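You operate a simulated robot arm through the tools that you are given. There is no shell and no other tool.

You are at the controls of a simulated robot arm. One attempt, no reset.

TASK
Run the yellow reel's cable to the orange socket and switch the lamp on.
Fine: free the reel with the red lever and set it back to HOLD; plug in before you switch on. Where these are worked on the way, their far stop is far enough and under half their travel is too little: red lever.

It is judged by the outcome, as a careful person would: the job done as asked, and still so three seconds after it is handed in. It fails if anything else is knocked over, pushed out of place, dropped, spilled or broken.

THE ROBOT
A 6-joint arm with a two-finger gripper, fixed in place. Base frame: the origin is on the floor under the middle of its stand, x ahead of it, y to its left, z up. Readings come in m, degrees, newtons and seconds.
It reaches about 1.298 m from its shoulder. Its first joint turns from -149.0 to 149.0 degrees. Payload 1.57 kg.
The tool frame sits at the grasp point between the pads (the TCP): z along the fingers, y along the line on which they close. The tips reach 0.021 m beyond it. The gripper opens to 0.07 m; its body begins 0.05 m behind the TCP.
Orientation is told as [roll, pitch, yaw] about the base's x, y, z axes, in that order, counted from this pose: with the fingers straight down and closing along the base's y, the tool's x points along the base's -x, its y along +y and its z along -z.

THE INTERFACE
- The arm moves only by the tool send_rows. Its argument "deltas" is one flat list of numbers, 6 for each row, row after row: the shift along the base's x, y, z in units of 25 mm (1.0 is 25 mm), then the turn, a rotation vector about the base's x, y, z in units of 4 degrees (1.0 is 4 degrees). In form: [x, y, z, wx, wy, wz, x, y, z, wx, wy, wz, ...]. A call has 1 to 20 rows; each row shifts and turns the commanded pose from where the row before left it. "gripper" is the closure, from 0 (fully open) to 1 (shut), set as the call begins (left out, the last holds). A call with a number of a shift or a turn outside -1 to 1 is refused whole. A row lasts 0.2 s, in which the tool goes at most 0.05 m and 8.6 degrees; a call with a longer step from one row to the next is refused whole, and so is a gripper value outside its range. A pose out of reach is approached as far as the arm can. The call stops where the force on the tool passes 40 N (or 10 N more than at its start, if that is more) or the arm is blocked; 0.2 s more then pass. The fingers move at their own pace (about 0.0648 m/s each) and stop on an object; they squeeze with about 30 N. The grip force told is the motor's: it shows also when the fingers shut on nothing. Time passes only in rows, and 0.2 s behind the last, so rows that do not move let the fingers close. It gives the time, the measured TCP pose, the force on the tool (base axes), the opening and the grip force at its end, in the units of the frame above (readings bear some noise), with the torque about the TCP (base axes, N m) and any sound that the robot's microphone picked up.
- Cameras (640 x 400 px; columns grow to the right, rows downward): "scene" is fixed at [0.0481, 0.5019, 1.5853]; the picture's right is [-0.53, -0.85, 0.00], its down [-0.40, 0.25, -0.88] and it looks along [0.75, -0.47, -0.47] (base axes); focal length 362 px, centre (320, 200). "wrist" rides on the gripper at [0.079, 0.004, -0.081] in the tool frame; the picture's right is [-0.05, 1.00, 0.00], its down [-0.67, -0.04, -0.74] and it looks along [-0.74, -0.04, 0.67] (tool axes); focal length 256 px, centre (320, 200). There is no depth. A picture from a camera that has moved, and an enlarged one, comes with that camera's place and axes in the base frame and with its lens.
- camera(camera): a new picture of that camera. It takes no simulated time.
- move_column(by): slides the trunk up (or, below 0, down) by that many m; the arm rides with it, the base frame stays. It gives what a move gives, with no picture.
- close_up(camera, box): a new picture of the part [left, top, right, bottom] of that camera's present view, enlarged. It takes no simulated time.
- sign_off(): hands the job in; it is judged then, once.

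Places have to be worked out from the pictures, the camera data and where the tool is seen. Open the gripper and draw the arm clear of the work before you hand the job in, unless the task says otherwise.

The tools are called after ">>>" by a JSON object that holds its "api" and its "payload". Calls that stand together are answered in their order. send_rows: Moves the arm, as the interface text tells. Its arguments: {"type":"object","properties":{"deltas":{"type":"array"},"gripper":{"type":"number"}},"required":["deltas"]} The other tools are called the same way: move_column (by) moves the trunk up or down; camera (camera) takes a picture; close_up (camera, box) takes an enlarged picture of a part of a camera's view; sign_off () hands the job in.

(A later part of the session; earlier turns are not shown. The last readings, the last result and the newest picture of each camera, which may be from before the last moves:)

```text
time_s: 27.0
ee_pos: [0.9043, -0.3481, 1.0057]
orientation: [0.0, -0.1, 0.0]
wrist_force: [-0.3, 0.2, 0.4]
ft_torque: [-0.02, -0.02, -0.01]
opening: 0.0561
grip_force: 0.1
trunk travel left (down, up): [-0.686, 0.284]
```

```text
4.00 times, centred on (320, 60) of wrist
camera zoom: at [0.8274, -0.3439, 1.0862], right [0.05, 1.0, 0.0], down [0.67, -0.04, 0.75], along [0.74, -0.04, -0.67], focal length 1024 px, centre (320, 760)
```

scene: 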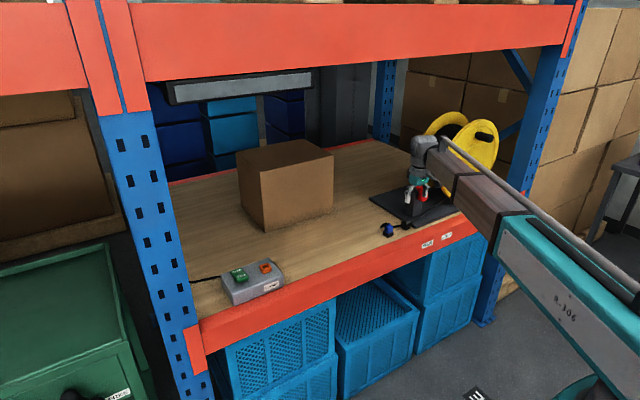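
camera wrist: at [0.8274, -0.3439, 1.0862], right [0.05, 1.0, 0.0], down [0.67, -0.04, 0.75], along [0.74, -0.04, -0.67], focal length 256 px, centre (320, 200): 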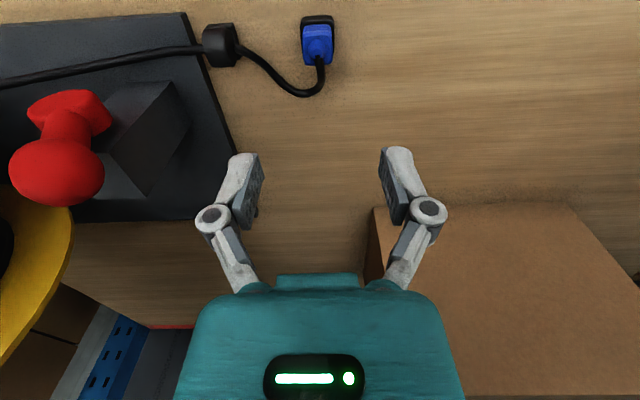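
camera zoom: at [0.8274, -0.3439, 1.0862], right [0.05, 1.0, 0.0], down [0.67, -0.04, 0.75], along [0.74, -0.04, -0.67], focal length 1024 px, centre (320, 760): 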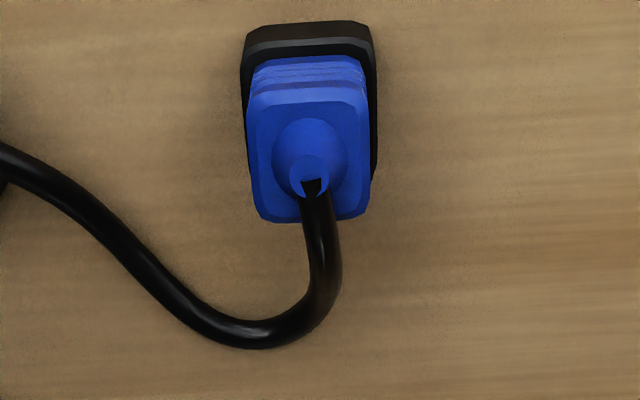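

The plug top is within 2 to 3 mm of directly under the TCP. I correct y by about -2 mm, lower the trunk most of the way and look again.

>>> {"api": "send_rows", "payload": {"deltas": [-0.02, -0.09, 0, 0, 0, 0, 0, 0, 0, 0, 0, 0]}}

>>> {"api": "move_column", "payload": {"by": -0.115}}

>>> {"api": "camera", "payload": {"camera": "wrist"}}

>>> {"api": "close_up", "payload": {"camera": "wrist", "box": [220, 70, 420, 195]}}

>>> {"api": "close_up", "payload": {"camera": "scene", "box": [350, 180, 430, 240]}}

```text
time_s: 27.6
ee_pos: [0.9056, -0.3501, 1.0053]
orientation: [0.1, 0.1, 0.0]
wrist_force: [-0.4, -0.4, -0.3]
ft_torque: [-0.02, 0.02, 0.0]
opening: 0.0561
grip_force: 0.1
trunk travel left (down, up): [-0.686, 0.284]
```

```text
time_s: 29.0
ee_pos: [0.9043, -0.35, 0.8891]
orientation: [0.0, 0.0, 0.0]
wrist_force: [0.4, -0.6, -0.8]
ft_torque: [0.01, -0.01, 0.03]
opening: 0.0559
grip_force: 0.2
trunk travel left (down, up): [-0.571, 0.399]
```

```text
taken
camera wrist: at [0.8265, -0.3464, 0.9714], right [0.05, 1.0, 0.0], down [0.67, -0.04, 0.75], along [0.74, -0.04, -0.67], focal length 256 px, centre (320, 200)
```

wrist: 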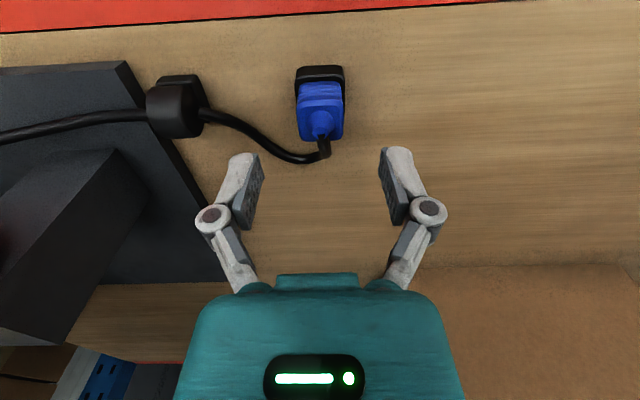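

```text
3.20 times, centred on (320, 132) of wrist
camera zoom: at [0.8265, -0.3464, 0.9714], right [0.05, 1.0, 0.0], down [0.67, -0.04, 0.75], along [0.74, -0.04, -0.67], focal length 819 px, centre (320, 416)
```

zoom: 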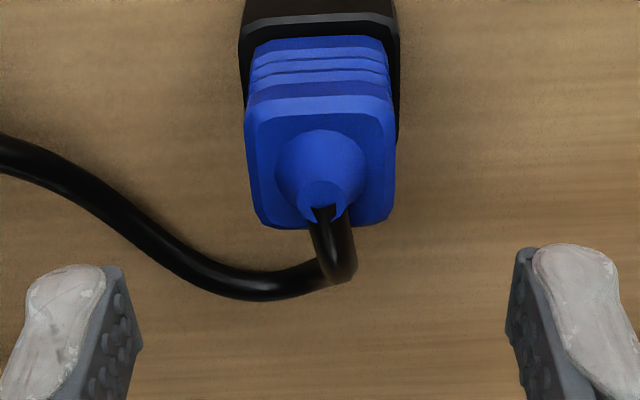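

```text
6.67 times, centred on (390, 210) of scene
camera zoom: at [0.0481, 0.5019, 1.5853], right [-0.53, -0.85, 0.0], down [-0.4, 0.25, -0.88], along [0.75, -0.47, -0.47], focal length 2411 px, centre (-147, 133)
```

zoom: 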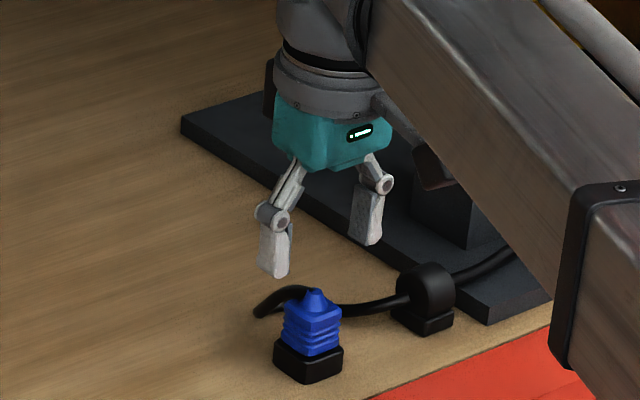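

The plug is centered in column and its top solves to z≈0.842 with x about 2 mm nearer than the TCP. I shift x by -2 mm and lower 44 mm so the fingertips stay just above the dock, then check before closing.

>>> {"api": "send_rows", "payload": {"deltas": [-0.08, 0, 0, 0, 0, 0, 0, 0, 0, 0, 0, 0]}}

>>> {"api": "move_column", "payload": {"by": -0.044}}

>>> {"api": "close_up", "payload": {"camera": "wrist", "box": [220, 90, 420, 215]}}

>>> {"api": "close_up", "payload": {"camera": "scene", "box": [350, 190, 430, 240]}}

```text
time_s: 29.6
ee_pos: [0.9031, -0.3498, 0.8908]
orientation: [0.0, 0.0, 0.0]
wrist_force: [-0.4, 0.6, -0.5]
ft_torque: [0.02, -0.01, -0.02]
opening: 0.0561
grip_force: 0.2
trunk travel left (down, up): [-0.571, 0.399]
```

```text
time_s: 30.5
ee_pos: [0.9031, -0.3498, 0.8465]
orientation: [0.0, 0.0, 0.0]
wrist_force: [-1.4, 0.0, 0.3]
ft_torque: [0.01, 0.02, 0.04]
opening: 0.0559
grip_force: 0.0
trunk travel left (down, up): [-0.527, 0.443]
```

```text
3.20 times, centred on (320, 152) of wrist
camera zoom: at [0.8248, -0.3462, 0.9273], right [0.05, 1.0, 0.0], down [0.67, -0.04, 0.75], along [0.74, -0.04, -0.67], focal length 819 px, centre (320, 352)
```

zoom: 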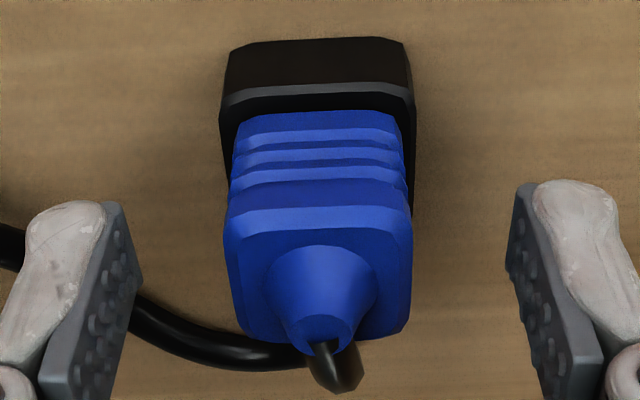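

```text
8.00 times, centred on (390, 215) of scene
camera zoom: at [0.0481, 0.5019, 1.5853], right [-0.53, -0.85, 0.0], down [-0.4, 0.25, -0.88], along [0.75, -0.47, -0.47], focal length 2893 px, centre (-240, 80)
```

zoom: 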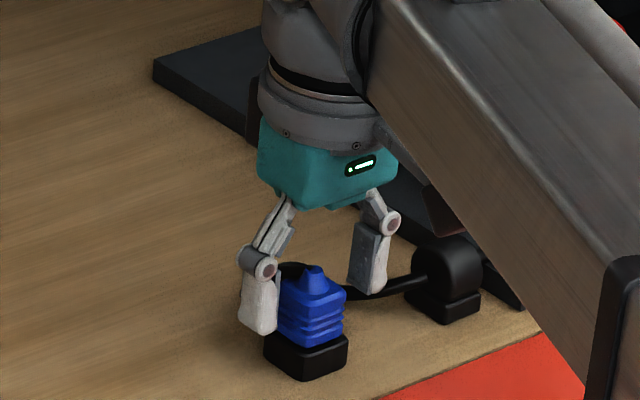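

The plug sits centred between the pads with tips just above the dock. I close the gripper on it.

>>> {"api": "send_rows", "payload": {"deltas": [0, 0, 0, 0, 0, 0, 0, 0, 0, 0, 0, 0, 0, 0, 0, 0, 0, 0, 0, 0, 0, 0, 0, 0], "gripper": 1}}

>>> {"api": "close_up", "payload": {"camera": "wrist", "box": [220, 90, 420, 215]}}

```text
time_s: 31.5
ee_pos: [0.9033, -0.3508, 0.8454]
orientation: [0.0, 0.0, 0.1]
wrist_force: [0.6, -0.3, 1.7]
ft_torque: [0.01, -0.04, -0.02]
opening: 0.0242
grip_force: 30.3
trunk travel left (down, up): [-0.527, 0.443]
```

```text
3.20 times, centred on (320, 152) of wrist
camera zoom: at [0.8248, -0.3461, 0.9274], right [0.05, 1.0, 0.0], down [0.67, -0.04, 0.75], along [0.74, -0.04, -0.67], focal length 819 px, centre (320, 352)
```

zoom: 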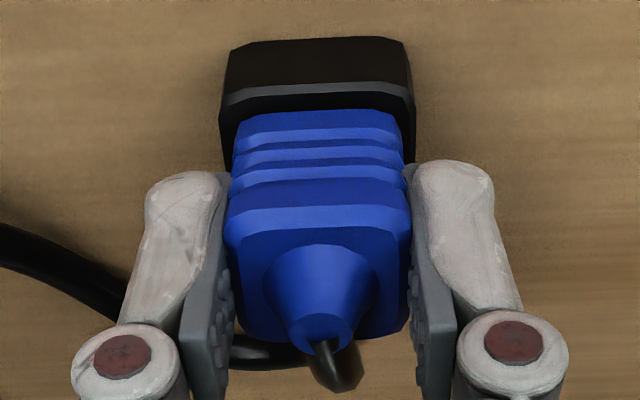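

Plug held: opening 24.2 mm at 30 N. I lift it out of the dock by 60 mm and check.

>>> {"api": "move_column", "payload": {"by": 0.06}}

>>> {"api": "camera", "payload": {"camera": "wrist"}}

>>> {"api": "close_up", "payload": {"camera": "scene", "box": [350, 170, 446, 230]}}

```text
time_s: 32.5
ee_pos: [0.9033, -0.3492, 0.9063]
orientation: [0.1, -0.1, -0.1]
wrist_force: [0.2, 0.3, 0.3]
ft_torque: [0.0, 0.04, 0.02]
opening: 0.0003
grip_force: 28.5
trunk travel left (down, up): [-0.587, 0.383]
```

```text
taken
camera wrist: at [0.825, -0.3462, 0.9872], right [0.05, 1.0, 0.0], down [0.67, -0.04, 0.75], along [0.74, -0.04, -0.67], focal length 256 px, centre (320, 200)
```

wrist: 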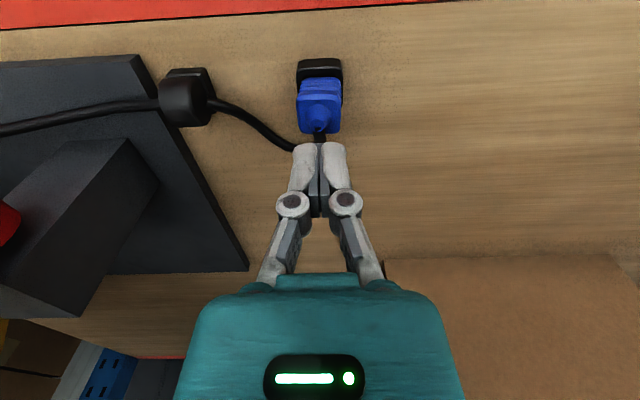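

```text
6.67 times, centred on (398, 200) of scene
camera zoom: at [0.0481, 0.5019, 1.5853], right [-0.53, -0.85, 0.0], down [-0.4, 0.25, -0.88], along [0.75, -0.47, -0.47], focal length 2411 px, centre (-200, 200)
```

zoom: 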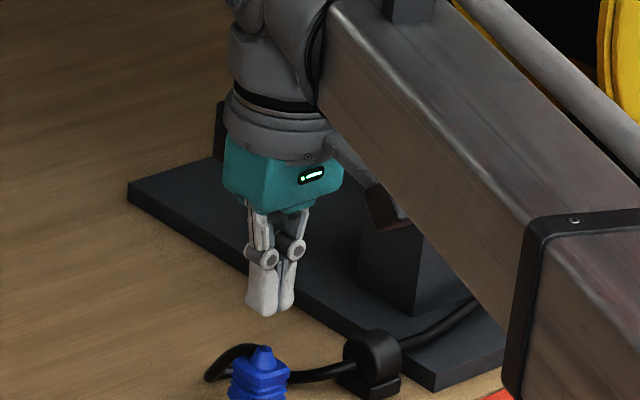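

The fingers slipped off and the plug is still in the dock. I look closely at whether it has shifted before re-grasping.

>>> {"api": "close_up", "payload": {"camera": "wrist", "box": [240, 40, 400, 140]}}

>>> {"api": "close_up", "payload": {"camera": "scene", "box": [360, 205, 424, 245]}}

```text
4.00 times, centred on (320, 90) of wrist
camera zoom: at [0.825, -0.3462, 0.9872], right [0.05, 1.0, 0.0], down [0.67, -0.04, 0.75], along [0.74, -0.04, -0.67], focal length 1024 px, centre (320, 640)
```

zoom: 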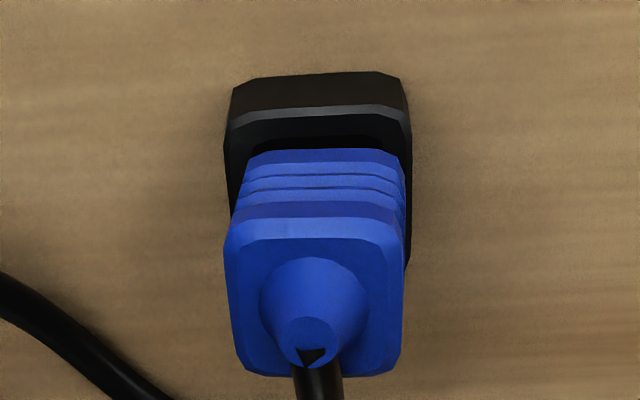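

```text
10.00 times, centred on (392, 225) of scene
camera zoom: at [0.0481, 0.5019, 1.5853], right [-0.53, -0.85, 0.0], down [-0.4, 0.25, -0.88], along [0.75, -0.47, -0.47], focal length 3617 px, centre (-400, -50)
```

zoom: 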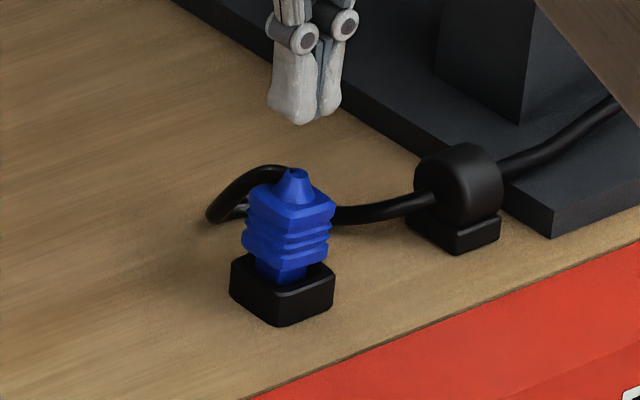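

The plug did come up about 6 to 7 mm before the pads slipped; a narrower pin is now showing above the dock. I open, come down again so the tips sit just above the dock, now covering the whole body, and re-grip.

>>> {"api": "send_rows", "payload": {"deltas": [-0.03, -0.03, 0, 0, 0, 0, 0, 0, 0, 0, 0, 0, 0, 0, 0, 0, 0, 0], "gripper": 0.2}}

>>> {"api": "move_column", "payload": {"by": -0.06}}

>>> {"api": "close_up", "payload": {"camera": "wrist", "box": [220, 90, 420, 215]}}

>>> {"api": "close_up", "payload": {"camera": "scene", "box": [360, 195, 424, 235]}}

```text
time_s: 33.3
ee_pos: [0.9031, -0.3519, 0.9053]
orientation: [0.0, 0.0, 0.1]
wrist_force: [0.1, 0.0, -0.6]
ft_torque: [0.02, 0.0, -0.01]
opening: 0.056
grip_force: 0.0
trunk travel left (down, up): [-0.587, 0.383]
```

```text
time_s: 34.3
ee_pos: [0.9017, -0.3507, 0.8458]
orientation: [0.0, 0.0, 0.0]
wrist_force: [-0.1, 0.4, -0.3]
ft_torque: [0.01, -0.03, 0.02]
opening: 0.0559
grip_force: 0.0
trunk travel left (down, up): [-0.527, 0.443]
```

```text
3.20 times, centred on (320, 152) of wrist
camera zoom: at [0.8239, -0.3473, 0.9273], right [0.05, 1.0, 0.0], down [0.67, -0.04, 0.75], along [0.74, -0.04, -0.67], focal length 819 px, centre (320, 352)
```

zoom: 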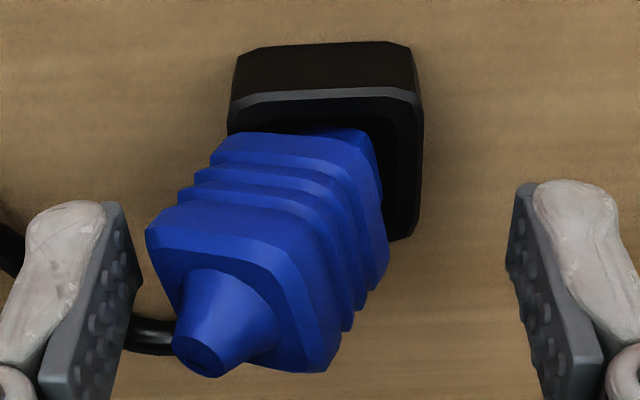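

```text
10.00 times, centred on (392, 215) of scene
camera zoom: at [0.0481, 0.5019, 1.5853], right [-0.53, -0.85, 0.0], down [-0.4, 0.25, -0.88], along [0.75, -0.47, -0.47], focal length 3617 px, centre (-400, 50)
```

zoom: 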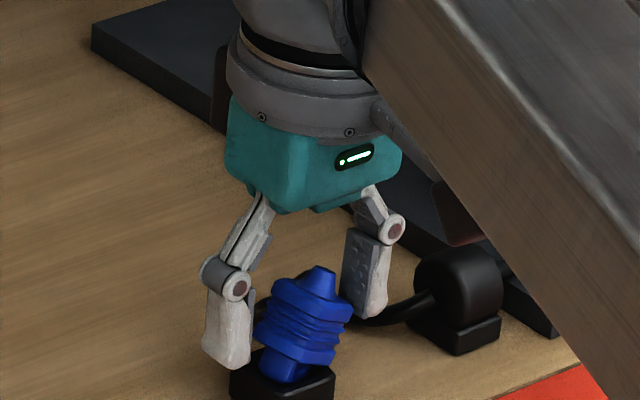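

The half-withdrawn plug is now leaning toward -y in the dock, between the open fingers. Closing along y should square it up between the pads, so I close right away.

>>> {"api": "send_rows", "payload": {"deltas": [0, 0, 0, 0, 0, 0, 0, 0, 0, 0, 0, 0, 0, 0, 0, 0, 0, 0, 0, 0, 0, 0, 0, 0], "gripper": 1}}

>>> {"api": "close_up", "payload": {"camera": "wrist", "box": [220, 90, 420, 215]}}

>>> {"api": "close_up", "payload": {"camera": "scene", "box": [360, 195, 424, 235]}}

```text
time_s: 35.3
ee_pos: [0.9019, -0.351, 0.8469]
orientation: [-0.1, -0.1, -0.1]
wrist_force: [0.6, 1.3, 0.2]
ft_torque: [-0.02, 0.01, 0.0]
opening: 0.0238
grip_force: 29.8
trunk travel left (down, up): [-0.527, 0.443]
```

```text
3.20 times, centred on (320, 152) of wrist
camera zoom: at [0.824, -0.3473, 0.9273], right [0.05, 1.0, 0.0], down [0.67, -0.04, 0.75], along [0.74, -0.04, -0.67], focal length 819 px, centre (320, 352)
```

zoom: 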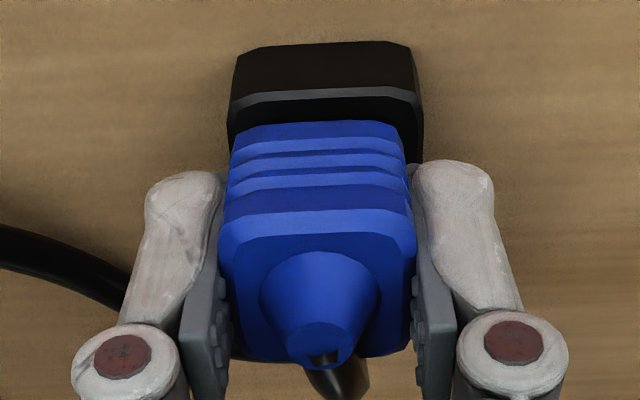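

```text
10.00 times, centred on (392, 215) of scene
camera zoom: at [0.0481, 0.5019, 1.5853], right [-0.53, -0.85, 0.0], down [-0.4, 0.25, -0.88], along [0.75, -0.47, -0.47], focal length 3617 px, centre (-400, 50)
```

zoom: 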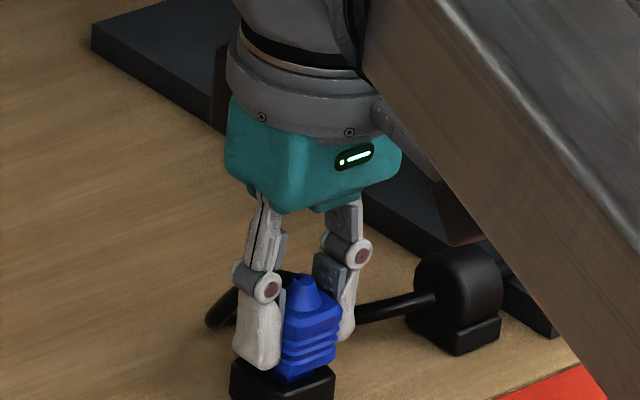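

The plug is squared up again in the pads. I lift in small steps and watch the force and opening.

>>> {"api": "move_column", "payload": {"by": 0.004}}

>>> {"api": "close_up", "payload": {"camera": "wrist", "box": [220, 90, 420, 215]}}

```text
time_s: 35.8
ee_pos: [0.9042, -0.3515, 0.8489]
orientation: [0.0, 0.1, 0.0]
wrist_force: [0.1, -0.1, -0.5]
ft_torque: [0.0, 0.02, 0.01]
opening: 0.0238
grip_force: 30.1
trunk travel left (down, up): [-0.531, 0.439]
```

```text
3.20 times, centred on (320, 152) of wrist
camera zoom: at [0.8242, -0.3474, 0.9312], right [0.05, 1.0, 0.0], down [0.67, -0.04, 0.75], along [0.74, -0.04, -0.67], focal length 819 px, centre (320, 352)
```

zoom: 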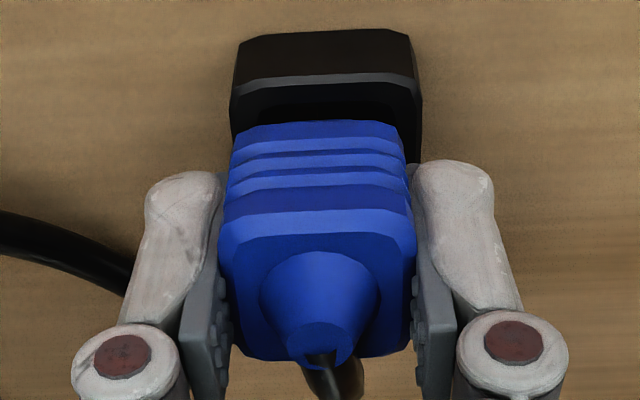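

The plug rises with the fingers and there is almost no force. I continue lifting.

>>> {"api": "move_column", "payload": {"by": 0.01}}

>>> {"api": "close_up", "payload": {"camera": "wrist", "box": [220, 90, 420, 215]}}

>>> {"api": "close_up", "payload": {"camera": "scene", "box": [360, 195, 424, 235]}}

```text
time_s: 36.4
ee_pos: [0.9034, -0.3512, 0.8608]
orientation: [0.0, 0.0, 0.0]
wrist_force: [-0.1, -0.5, -1.2]
ft_torque: [0.04, -0.01, 0.02]
opening: 0.0238
grip_force: 30.1
trunk travel left (down, up): [-0.541, 0.429]
```

```text
3.20 times, centred on (320, 152) of wrist
camera zoom: at [0.8241, -0.3474, 0.9412], right [0.05, 1.0, 0.0], down [0.67, -0.04, 0.75], along [0.74, -0.04, -0.67], focal length 819 px, centre (320, 352)
```

zoom: 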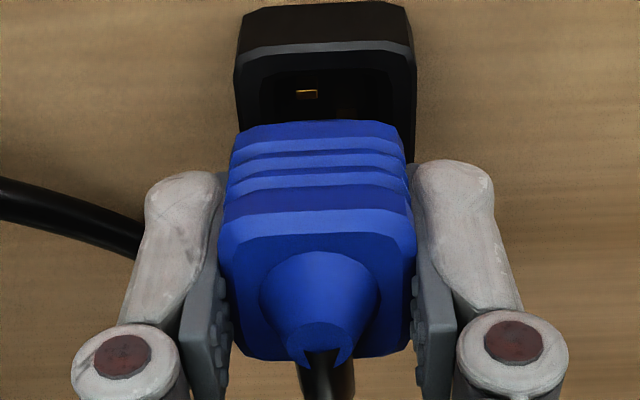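

```text
10.00 times, centred on (392, 215) of scene
camera zoom: at [0.0481, 0.5019, 1.5853], right [-0.53, -0.85, 0.0], down [-0.4, 0.25, -0.88], along [0.75, -0.47, -0.47], focal length 3617 px, centre (-400, 50)
```

zoom: 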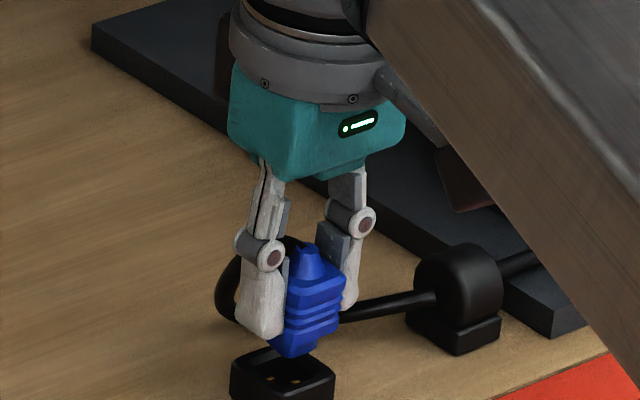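

The plug is fully out of the dock and held. I raise to about z=0.95, then carry it towards +y at moderate speed.

>>> {"api": "move_column", "payload": {"by": 0.09}}

>>> {"api": "send_rows", "payload": {"deltas": [0, 0.5, 0, 0, 0, 0, 0, 0.7, 0, 0, 0, 0, 0, 0.8, 0, 0, 0, 0, 0, 0.8, 0, 0, 0, 0, 0, 0.8, 0, 0, 0, 0, 0, 0.8, 0, 0, 0, 0, 0, 0.8, 0, 0, 0, 0]}}

>>> {"api": "camera", "payload": {"camera": "wrist"}}

>>> {"api": "camera", "payload": {"camera": "scene"}}

```text
time_s: 37.7
ee_pos: [0.902, -0.3506, 0.9511]
orientation: [-0.1, 0.0, 0.0]
wrist_force: [-1.0, -0.1, -0.4]
ft_torque: [0.01, 0.0, -0.03]
opening: 0.0239
grip_force: 29.7
trunk travel left (down, up): [-0.631, 0.339]
```

```text
time_s: 39.3
ee_pos: [0.903, -0.2216, 0.9505]
orientation: [-0.1, 0.0, 0.0]
wrist_force: [-0.8, -1.1, -0.2]
ft_torque: [-0.02, 0.01, -0.02]
opening: 0.0238
grip_force: 29.6
trunk travel left (down, up): [-0.631, 0.339]
```

```text
taken
camera wrist: at [0.8242, -0.2175, 1.0314], right [0.05, 1.0, 0.0], down [0.67, -0.04, 0.75], along [0.74, -0.04, -0.67], focal length 256 px, centre (320, 200)
```

wrist: 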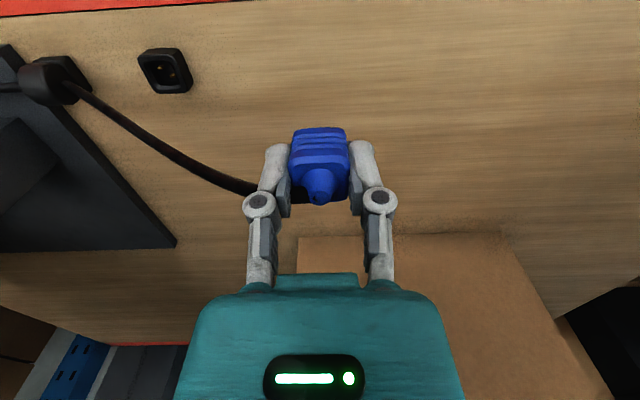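

```text
taken
```

scene: 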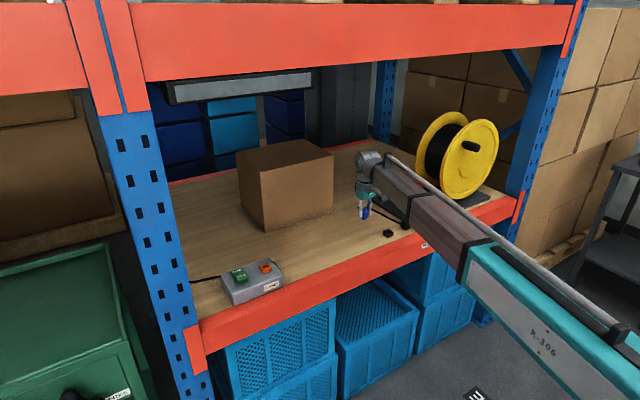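

Reel pays out with negligible force and the grip holds. I carry on to y≈0.09, short of the socket.

>>> {"api": "send_rows", "payload": {"deltas": [0, 0.8, 0, 0, 0, 0, 0, 0.9, 0, 0, 0, 0, 0, 0.9, 0, 0, 0, 0, 0, 0.9, 0, 0, 0, 0, 0, 0.9, 0, 0, 0, 0, 0, 0.9, 0, 0, 0, 0, 0, 0.9, 0, 0, 0, 0, 0, 0.9, 0, 0, 0, 0, 0, 0.9, 0, 0, 0, 0, 0, 0.9, 0, 0, 0, 0, 0, 0.9, 0, 0, 0, 0, 0, 0.9, 0, 0, 0, 0, 0, 0.9, 0, 0, 0, 0, 0, 0.8, 0, 0, 0, 0]}}

>>> {"api": "camera", "payload": {"camera": "wrist"}}

>>> {"api": "camera", "payload": {"camera": "scene"}}

```text
time_s: 42.3
ee_pos: [0.9013, 0.0905, 0.951]
orientation: [-0.1, 0.1, -0.1]
wrist_force: [0.9, -0.4, -0.8]
ft_torque: [0.0, -0.01, 0.0]
opening: 0.024
grip_force: 29.7
trunk travel left (down, up): [-0.631, 0.339]
```

```text
taken
camera wrist: at [0.8232, 0.0934, 1.0313], right [0.05, 1.0, 0.0], down [0.67, -0.04, 0.75], along [0.74, -0.04, -0.67], focal length 256 px, centre (320, 200)
```

wrist: 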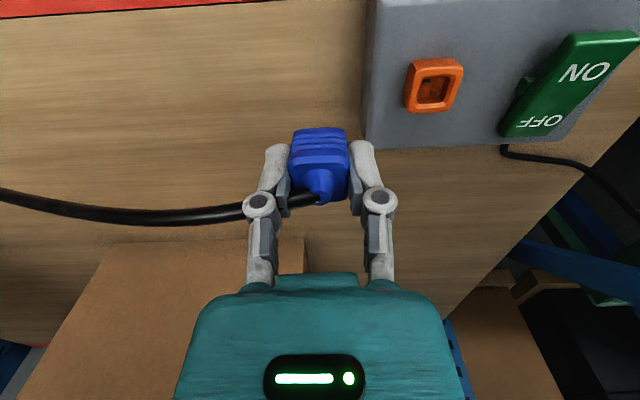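

```text
taken
```

scene: 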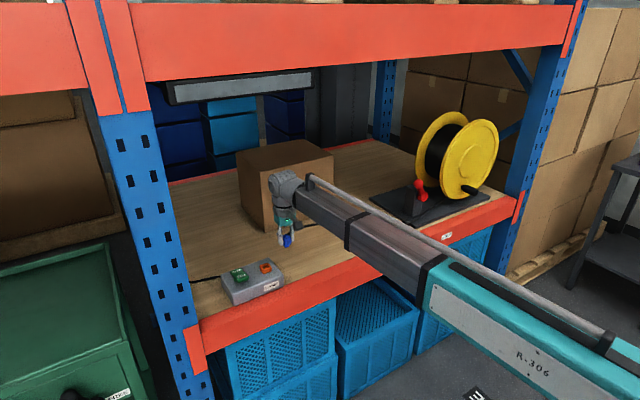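

The socket is now well in view. I enlarge it together with the held plug to fix its position and orientation.

>>> {"api": "close_up", "payload": {"camera": "wrist", "box": [360, 30, 520, 130]}}

>>> {"api": "close_up", "payload": {"camera": "wrist", "box": [240, 110, 400, 210]}}

>>> {"api": "close_up", "payload": {"camera": "scene", "box": [210, 210, 330, 310]}}

```text
4.00 times, centred on (440, 80) of wrist
camera zoom: at [0.8232, 0.0934, 1.0313], right [0.05, 1.0, 0.0], down [0.67, -0.04, 0.75], along [0.74, -0.04, -0.67], focal length 1024 px, centre (-160, 680)
```

zoom: 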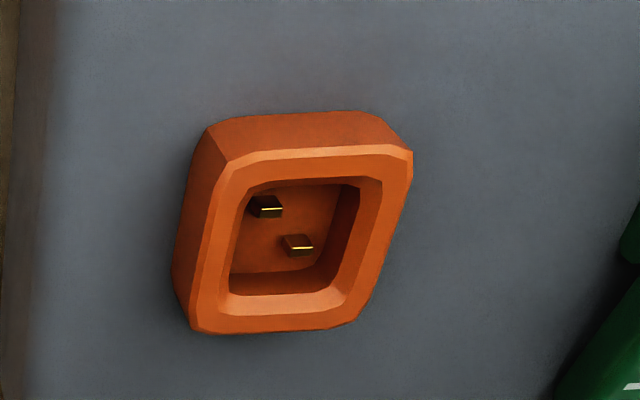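

```text
4.00 times, centred on (320, 160) of wrist
camera zoom: at [0.8232, 0.0934, 1.0313], right [0.05, 1.0, 0.0], down [0.67, -0.04, 0.75], along [0.74, -0.04, -0.67], focal length 1024 px, centre (320, 360)
```

zoom: 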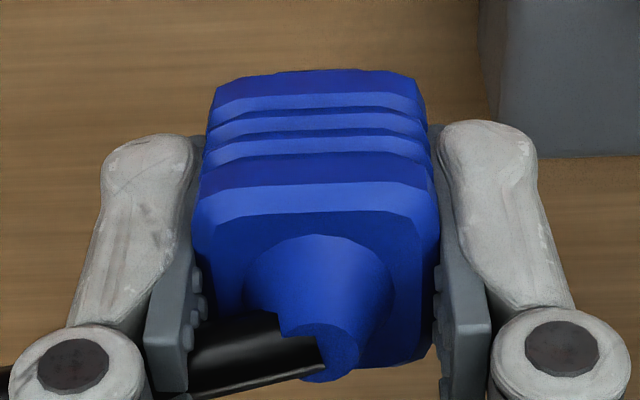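

```text
4.00 times, centred on (270, 260) of scene
camera zoom: at [0.0481, 0.5019, 1.5853], right [-0.53, -0.85, 0.0], down [-0.4, 0.25, -0.88], along [0.75, -0.47, -0.47], focal length 1447 px, centre (520, -40)
```

zoom: 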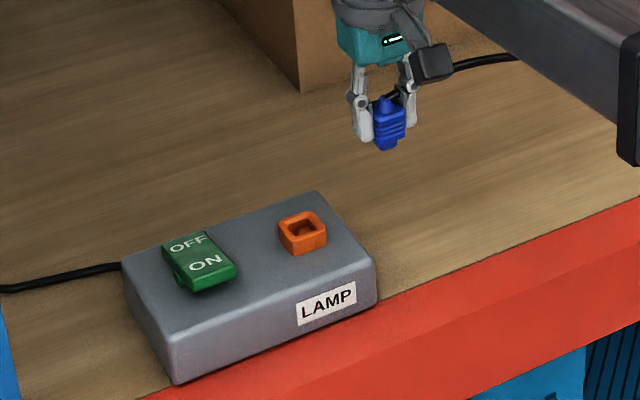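

The socket is aligned with the base axes and its collar top sits near (0.903, 0.165, 0.866), with two contact pins on the same diagonal as in the dock. I move the plug above it at the present height.

>>> {"api": "send_rows", "payload": {"deltas": [0, 0.7, 0, 0, 0, 0, 0, 0.8, 0, 0, 0, 0, 0.02, 0.8, 0, 0, 0, 0, 0, 0.66, 0, 0, 0, 0, 0, 0, 0, 0, 0, 0]}}

>>> {"api": "close_up", "payload": {"camera": "wrist", "box": [220, 60, 420, 185]}}

>>> {"api": "close_up", "payload": {"camera": "scene", "box": [210, 200, 306, 280]}}

```text
time_s: 43.5
ee_pos: [0.9039, 0.1636, 0.9499]
orientation: [0.0, 0.0, -0.1]
wrist_force: [0.8, -1.1, 0.7]
ft_torque: [0.02, -0.01, 0.01]
opening: 0.0239
grip_force: 30.1
trunk travel left (down, up): [-0.631, 0.339]
```

```text
3.20 times, centred on (320, 122) of wrist
camera zoom: at [0.8244, 0.1671, 1.0312], right [0.05, 1.0, 0.0], down [0.67, -0.04, 0.75], along [0.74, -0.04, -0.67], focal length 819 px, centre (320, 448)
```

zoom: 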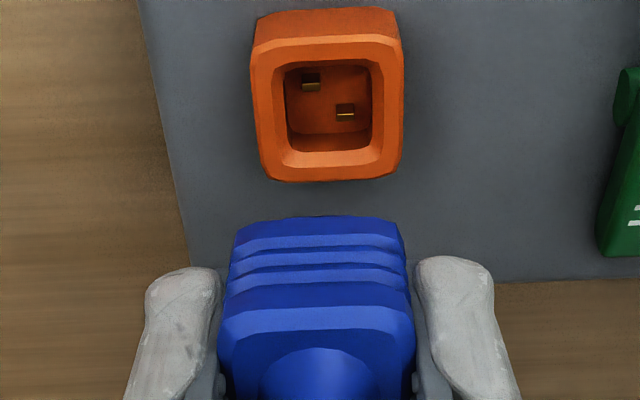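

```text
5.00 times, centred on (258, 240) of scene
camera zoom: at [0.0481, 0.5019, 1.5853], right [-0.53, -0.85, 0.0], down [-0.4, 0.25, -0.88], along [0.75, -0.47, -0.47], focal length 1808 px, centre (630, 0)
```

zoom: 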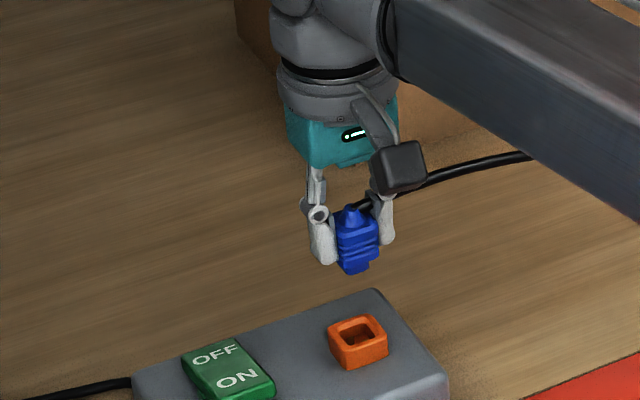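

The socket solves to (0.9034, 0.1648, 0.8645); the plug hangs vertical and is about 1.8 mm short in y. I correct that and lower 40 mm to just above the collar.

>>> {"api": "send_rows", "payload": {"deltas": [0, 0.072, 0, 0, 0, 0, 0, 0, 0, 0, 0, 0]}}

>>> {"api": "move_column", "payload": {"by": -0.038}}

>>> {"api": "close_up", "payload": {"camera": "wrist", "box": [220, 60, 420, 185]}}

>>> {"api": "close_up", "payload": {"camera": "scene", "box": [226, 220, 306, 280]}}

```text
time_s: 44.1
ee_pos: [0.9035, 0.1647, 0.9487]
orientation: [0.1, 0.1, -0.1]
wrist_force: [0.9, -1.9, -0.6]
ft_torque: [0.03, 0.01, -0.01]
opening: 0.0239
grip_force: 29.7
trunk travel left (down, up): [-0.631, 0.339]
```

```text
time_s: 44.9
ee_pos: [0.9035, 0.1652, 0.9123]
orientation: [0.0, 0.0, 0.0]
wrist_force: [0.5, 0.2, -0.6]
ft_torque: [-0.01, -0.01, 0.04]
opening: 0.0239
grip_force: 29.5
trunk travel left (down, up): [-0.593, 0.377]
```

```text
3.20 times, centred on (320, 122) of wrist
camera zoom: at [0.8242, 0.1689, 0.9933], right [0.05, 1.0, 0.0], down [0.67, -0.04, 0.75], along [0.74, -0.04, -0.67], focal length 819 px, centre (320, 448)
```

zoom: 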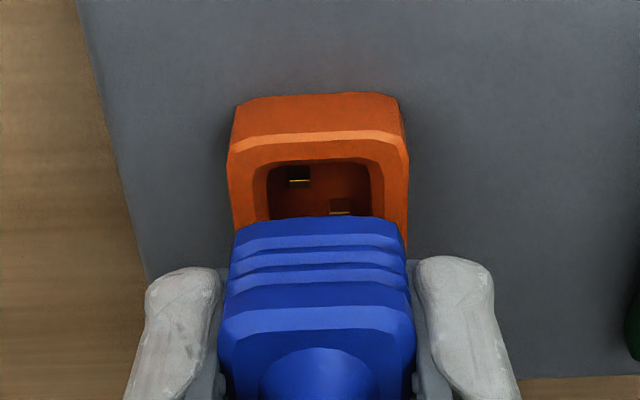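

```text
6.67 times, centred on (266, 250) of scene
camera zoom: at [0.0481, 0.5019, 1.5853], right [-0.53, -0.85, 0.0], down [-0.4, 0.25, -0.88], along [0.75, -0.47, -0.47], focal length 2411 px, centre (680, -133)
```

zoom: 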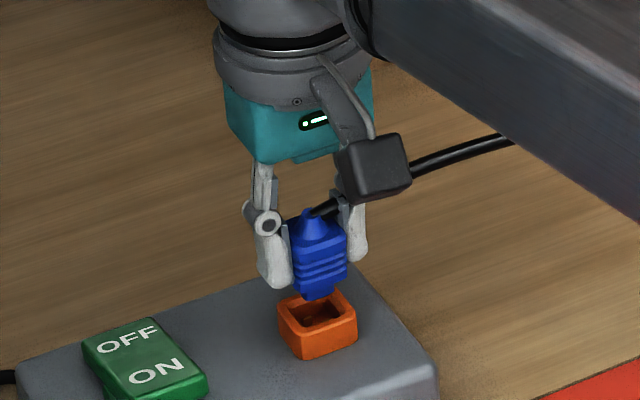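

Laterally the plug and collar line up. I enlarge the scene view further to check the x alignment of the pin over the hole.

>>> {"api": "close_up", "payload": {"camera": "scene", "box": [252, 242, 284, 262]}}

>>> {"api": "close_up", "payload": {"camera": "wrist", "box": [280, 80, 360, 130]}}

```text
16.00 times, centred on (268, 252) of scene
camera zoom: at [0.0481, 0.5019, 1.5853], right [-0.53, -0.85, 0.0], down [-0.4, 0.25, -0.88], along [0.75, -0.47, -0.47], focal length 5787 px, centre (1152, -632)
```

zoom: 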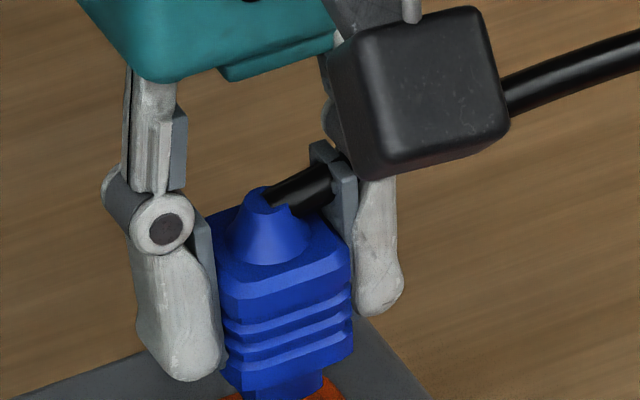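

```text
8.00 times, centred on (320, 105) of wrist
camera zoom: at [0.8242, 0.1689, 0.9933], right [0.05, 1.0, 0.0], down [0.67, -0.04, 0.75], along [0.74, -0.04, -0.67], focal length 2048 px, centre (320, 960)
```

zoom: 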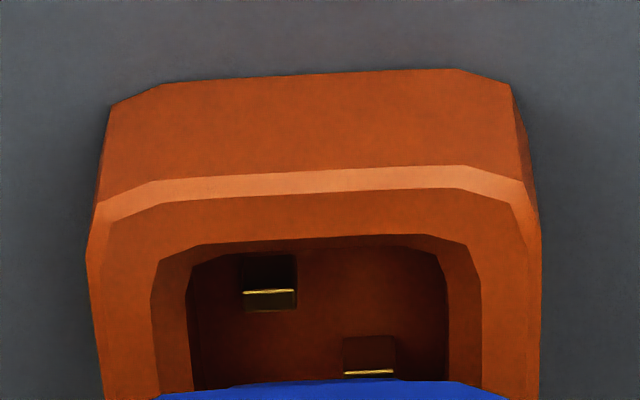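

I take one more frame with the pin and collar together to settle the x offset.

>>> {"api": "close_up", "payload": {"camera": "scene", "box": [252, 250, 284, 270]}}

```text
16.00 times, centred on (268, 260) of scene
camera zoom: at [0.0481, 0.5019, 1.5853], right [-0.53, -0.85, 0.0], down [-0.4, 0.25, -0.88], along [0.75, -0.47, -0.47], focal length 5787 px, centre (1152, -760)
```

zoom: 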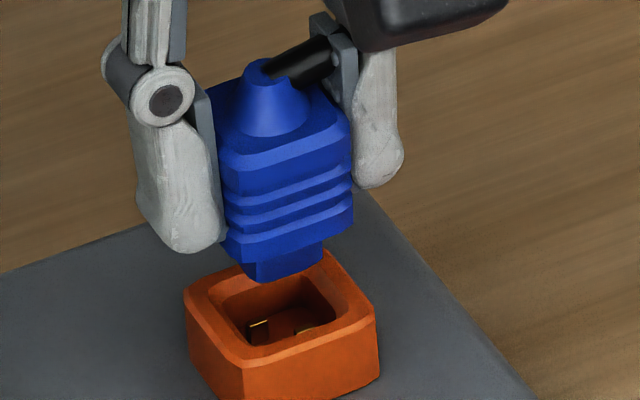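

The pin sits about 2 mm short in x relative to the hole, and both views agree. I shift +2 mm in x and lower in small steps.

>>> {"api": "send_rows", "payload": {"deltas": [0.085, 0, 0, 0, 0, 0, 0, 0, 0, 0, 0, 0]}}

>>> {"api": "move_column", "payload": {"by": -0.01}}

>>> {"api": "close_up", "payload": {"camera": "scene", "box": [252, 250, 284, 270]}}

>>> {"api": "close_up", "payload": {"camera": "wrist", "box": [260, 90, 380, 165]}}

```text
time_s: 45.5
ee_pos: [0.9047, 0.1644, 0.9121]
orientation: [0.0, 0.1, 0.1]
wrist_force: [0.6, 0.3, -0.9]
ft_torque: [0.0, 0.01, -0.06]
opening: 0.024
grip_force: 30.2
trunk travel left (down, up): [-0.593, 0.377]
```

```text
time_s: 46.1
ee_pos: [0.9046, 0.1639, 0.9024]
orientation: [0.0, 0.1, 0.0]
wrist_force: [0.7, 0.3, -0.4]
ft_torque: [0.01, -0.02, 0.0]
opening: 0.024
grip_force: 29.8
trunk travel left (down, up): [-0.583, 0.387]
```

```text
16.00 times, centred on (268, 260) of scene
camera zoom: at [0.0481, 0.5019, 1.5853], right [-0.53, -0.85, 0.0], down [-0.4, 0.25, -0.88], along [0.75, -0.47, -0.47], focal length 5787 px, centre (1152, -760)
```

zoom: 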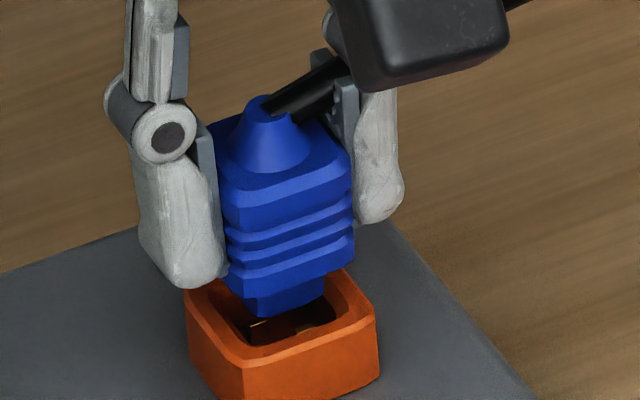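

```text
5.33 times, centred on (320, 128) of wrist
camera zoom: at [0.8262, 0.1685, 0.9833], right [0.05, 1.0, 0.0], down [0.67, -0.04, 0.75], along [0.74, -0.04, -0.67], focal length 1365 px, centre (320, 587)
```

zoom: 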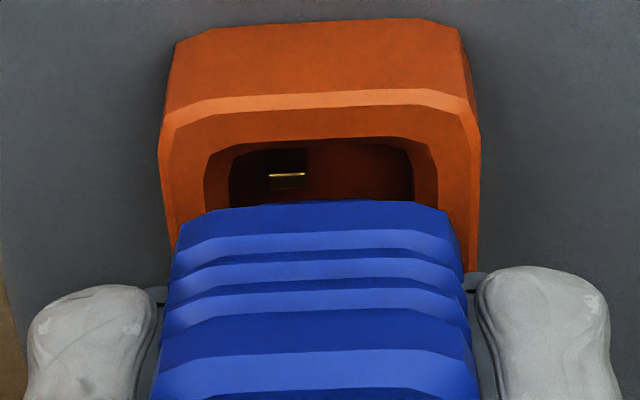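

The pin is now at the hole's mouth and centred to within about half a millimetre. I lower in 4 mm steps while watching the force.

>>> {"api": "move_column", "payload": {"by": -0.004}}

>>> {"api": "move_column", "payload": {"by": -0.003}}

>>> {"api": "close_up", "payload": {"camera": "scene", "box": [252, 250, 284, 270]}}

```text
time_s: 46.6
ee_pos: [0.9055, 0.1651, 0.8981]
orientation: [0.1, 0.0, 0.0]
wrist_force: [-0.6, -0.1, 1.4]
ft_torque: [0.0, 0.0, -0.03]
opening: 0.0239
grip_force: 30.0
trunk travel left (down, up): [-0.579, 0.391]
```

```text
time_s: 47.1
ee_pos: [0.9036, 0.1647, 0.8961]
orientation: [0.0, 0.0, 0.0]
wrist_force: [0.2, 0.0, 4.5]
ft_torque: [-0.01, 0.05, 0.0]
opening: 0.0239
grip_force: 30.6
trunk travel left (down, up): [-0.576, 0.394]
```

```text
16.00 times, centred on (268, 260) of scene
camera zoom: at [0.0481, 0.5019, 1.5853], right [-0.53, -0.85, 0.0], down [-0.4, 0.25, -0.88], along [0.75, -0.47, -0.47], focal length 5787 px, centre (1152, -760)
```

zoom: 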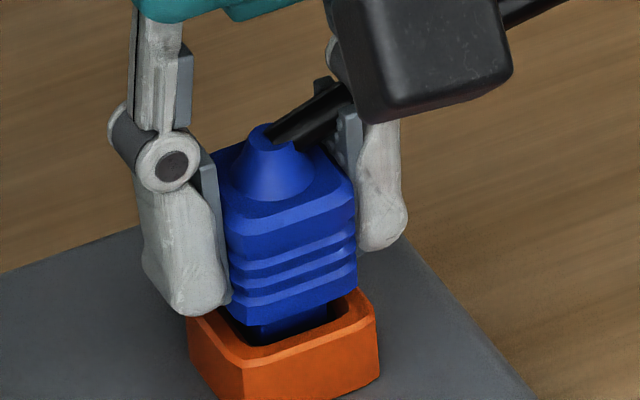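

The pin is entering with 4.5 N resistance and no side force. I continue pressing down in small steps.

>>> {"api": "move_column", "payload": {"by": -0.003}}

>>> {"api": "close_up", "payload": {"camera": "scene", "box": [252, 250, 284, 270]}}

```text
time_s: 47.6
ee_pos: [0.9055, 0.1659, 0.8922]
orientation: [-0.1, 0.0, 0.0]
wrist_force: [0.3, 0.6, 5.6]
ft_torque: [-0.01, -0.01, 0.0]
opening: 0.0237
grip_force: 30.1
trunk travel left (down, up): [-0.573, 0.397]
```

```text
16.00 times, centred on (268, 260) of scene
camera zoom: at [0.0481, 0.5019, 1.5853], right [-0.53, -0.85, 0.0], down [-0.4, 0.25, -0.88], along [0.75, -0.47, -0.47], focal length 5787 px, centre (1152, -760)
```

zoom: 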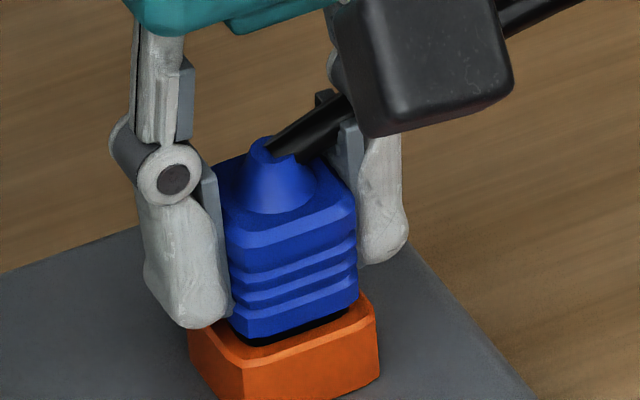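

Nearly seated: the body is a couple of mm above the collar. I press further.

>>> {"api": "move_column", "payload": {"by": -0.003}}

>>> {"api": "close_up", "payload": {"camera": "scene", "box": [252, 250, 284, 270]}}

>>> {"api": "camera", "payload": {"camera": "wrist"}}

```text
time_s: 48.2
ee_pos: [0.904, 0.1646, 0.8915]
orientation: [0.0, -0.2, 0.0]
wrist_force: [4.1, -0.1, 17.5]
ft_torque: [0.02, -0.09, 0.0]
opening: 0.0241
grip_force: 30.3
trunk travel left (down, up): [-0.57, 0.4]
```

```text
16.00 times, centred on (268, 260) of scene
camera zoom: at [0.0481, 0.5019, 1.5853], right [-0.53, -0.85, 0.0], down [-0.4, 0.25, -0.88], along [0.75, -0.47, -0.47], focal length 5787 px, centre (1152, -760)
```

zoom: 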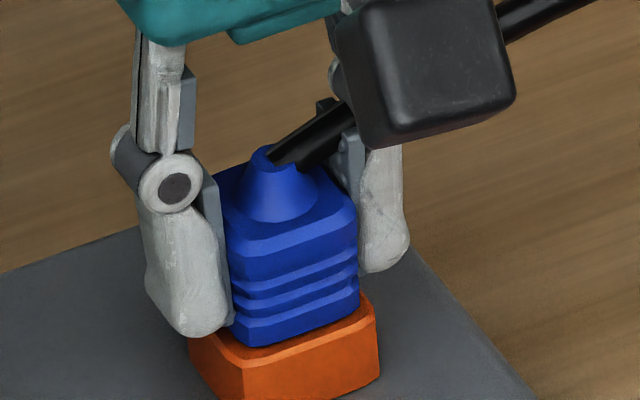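

```text
taken
camera wrist: at [0.8256, 0.1683, 0.9715], right [0.05, 1.0, 0.0], down [0.66, -0.04, 0.75], along [0.75, -0.04, -0.67], focal length 256 px, centre (320, 200)
```

wrist: 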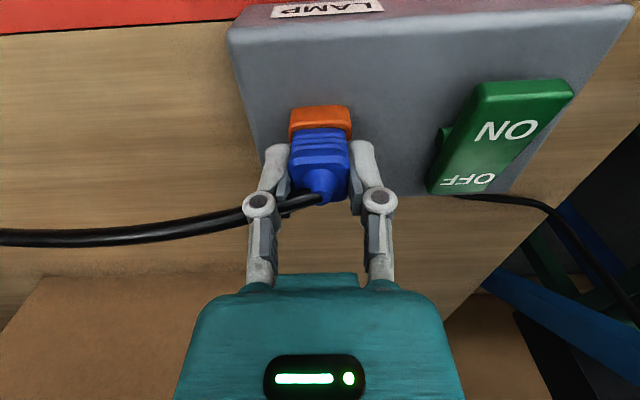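

Resistance rose to 17.5 N, so it is close to or at full depth. I look at the collar junction and press once more gently.

>>> {"api": "close_up", "payload": {"camera": "wrist", "box": [270, 90, 370, 160]}}

>>> {"api": "move_column", "payload": {"by": -0.002}}

>>> {"api": "close_up", "payload": {"camera": "wrist", "box": [270, 90, 370, 160]}}

>>> {"api": "close_up", "payload": {"camera": "scene", "box": [252, 250, 284, 270]}}

```text
5.71 times, centred on (320, 125) of wrist
camera zoom: at [0.8256, 0.1683, 0.9715], right [0.05, 1.0, 0.0], down [0.66, -0.04, 0.75], along [0.75, -0.04, -0.67], focal length 1463 px, centre (320, 629)
```

zoom: 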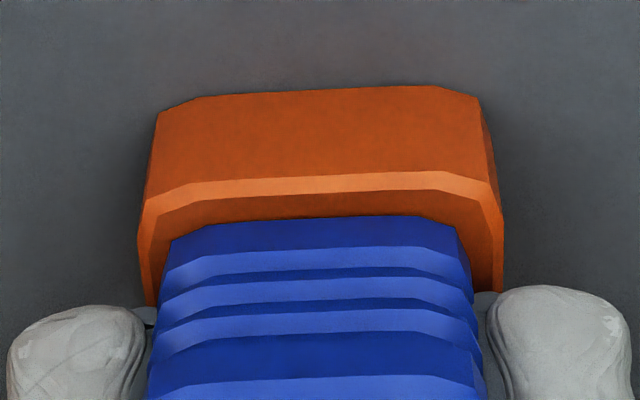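

```text
time_s: 48.7
ee_pos: [0.9043, 0.1644, 0.8888]
orientation: [0.0, -0.2, 0.0]
wrist_force: [5.1, 1.6, 20.5]
ft_torque: [0.03, -0.15, -0.01]
opening: 0.0239
grip_force: 30.3
trunk travel left (down, up): [-0.568, 0.402]
```

```text
5.71 times, centred on (320, 125) of wrist
camera zoom: at [0.8251, 0.1683, 0.9695], right [0.05, 1.0, 0.0], down [0.66, -0.04, 0.75], along [0.75, -0.04, -0.67], focal length 1463 px, centre (320, 629)
```

zoom: 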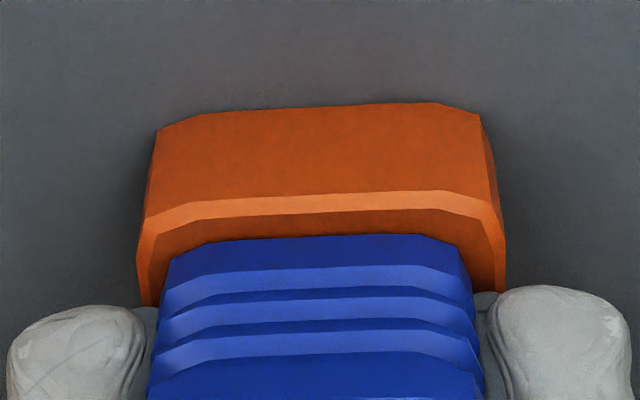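

```text
16.00 times, centred on (268, 260) of scene
camera zoom: at [0.0481, 0.5019, 1.5853], right [-0.53, -0.85, 0.0], down [-0.4, 0.25, -0.88], along [0.75, -0.47, -0.47], focal length 5787 px, centre (1152, -760)
```

zoom: 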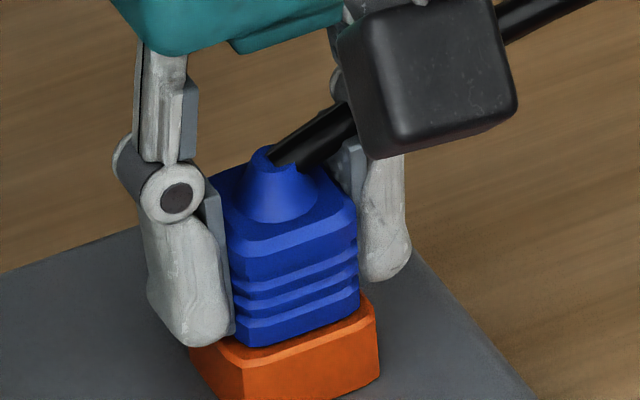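

The plug no longer moves down and the pads slipped 2 mm over it at 20 N, so it is fully seated with its shoulder on the collar. I release with a modest opening so the fingers stay clear of the rocker, then check it stays put.

>>> {"api": "send_rows", "payload": {"deltas": [0, 0, 0, 0, 0, 0, 0, 0, 0, 0, 0, 0, 0, 0, 0, 0, 0, 0], "gripper": 0.45}}

>>> {"api": "close_up", "payload": {"camera": "scene", "box": [252, 245, 284, 265]}}

>>> {"api": "camera", "payload": {"camera": "wrist"}}

```text
time_s: 49.5
ee_pos: [0.9041, 0.1647, 0.8873]
orientation: [0.0, -0.1, 0.0]
wrist_force: [0.5, 0.4, 0.2]
ft_torque: [0.01, 0.01, 0.02]
opening: 0.0385
grip_force: 0.1
trunk travel left (down, up): [-0.568, 0.402]
```

```text
16.00 times, centred on (268, 255) of scene
camera zoom: at [0.0481, 0.5019, 1.5853], right [-0.53, -0.85, 0.0], down [-0.4, 0.25, -0.88], along [0.75, -0.47, -0.47], focal length 5787 px, centre (1152, -680)
```

zoom: 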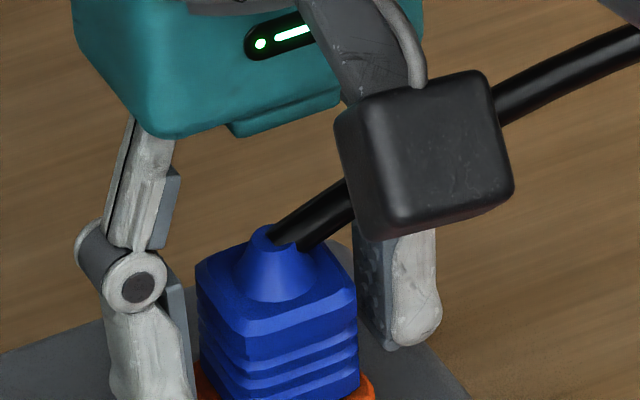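

```text
taken
camera wrist: at [0.8263, 0.1684, 0.9682], right [0.05, 1.0, 0.0], down [0.67, -0.04, 0.75], along [0.74, -0.04, -0.67], focal length 256 px, centre (320, 200)
```

wrist: 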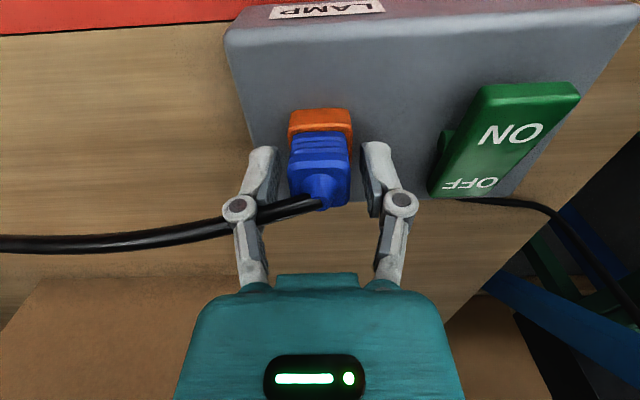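

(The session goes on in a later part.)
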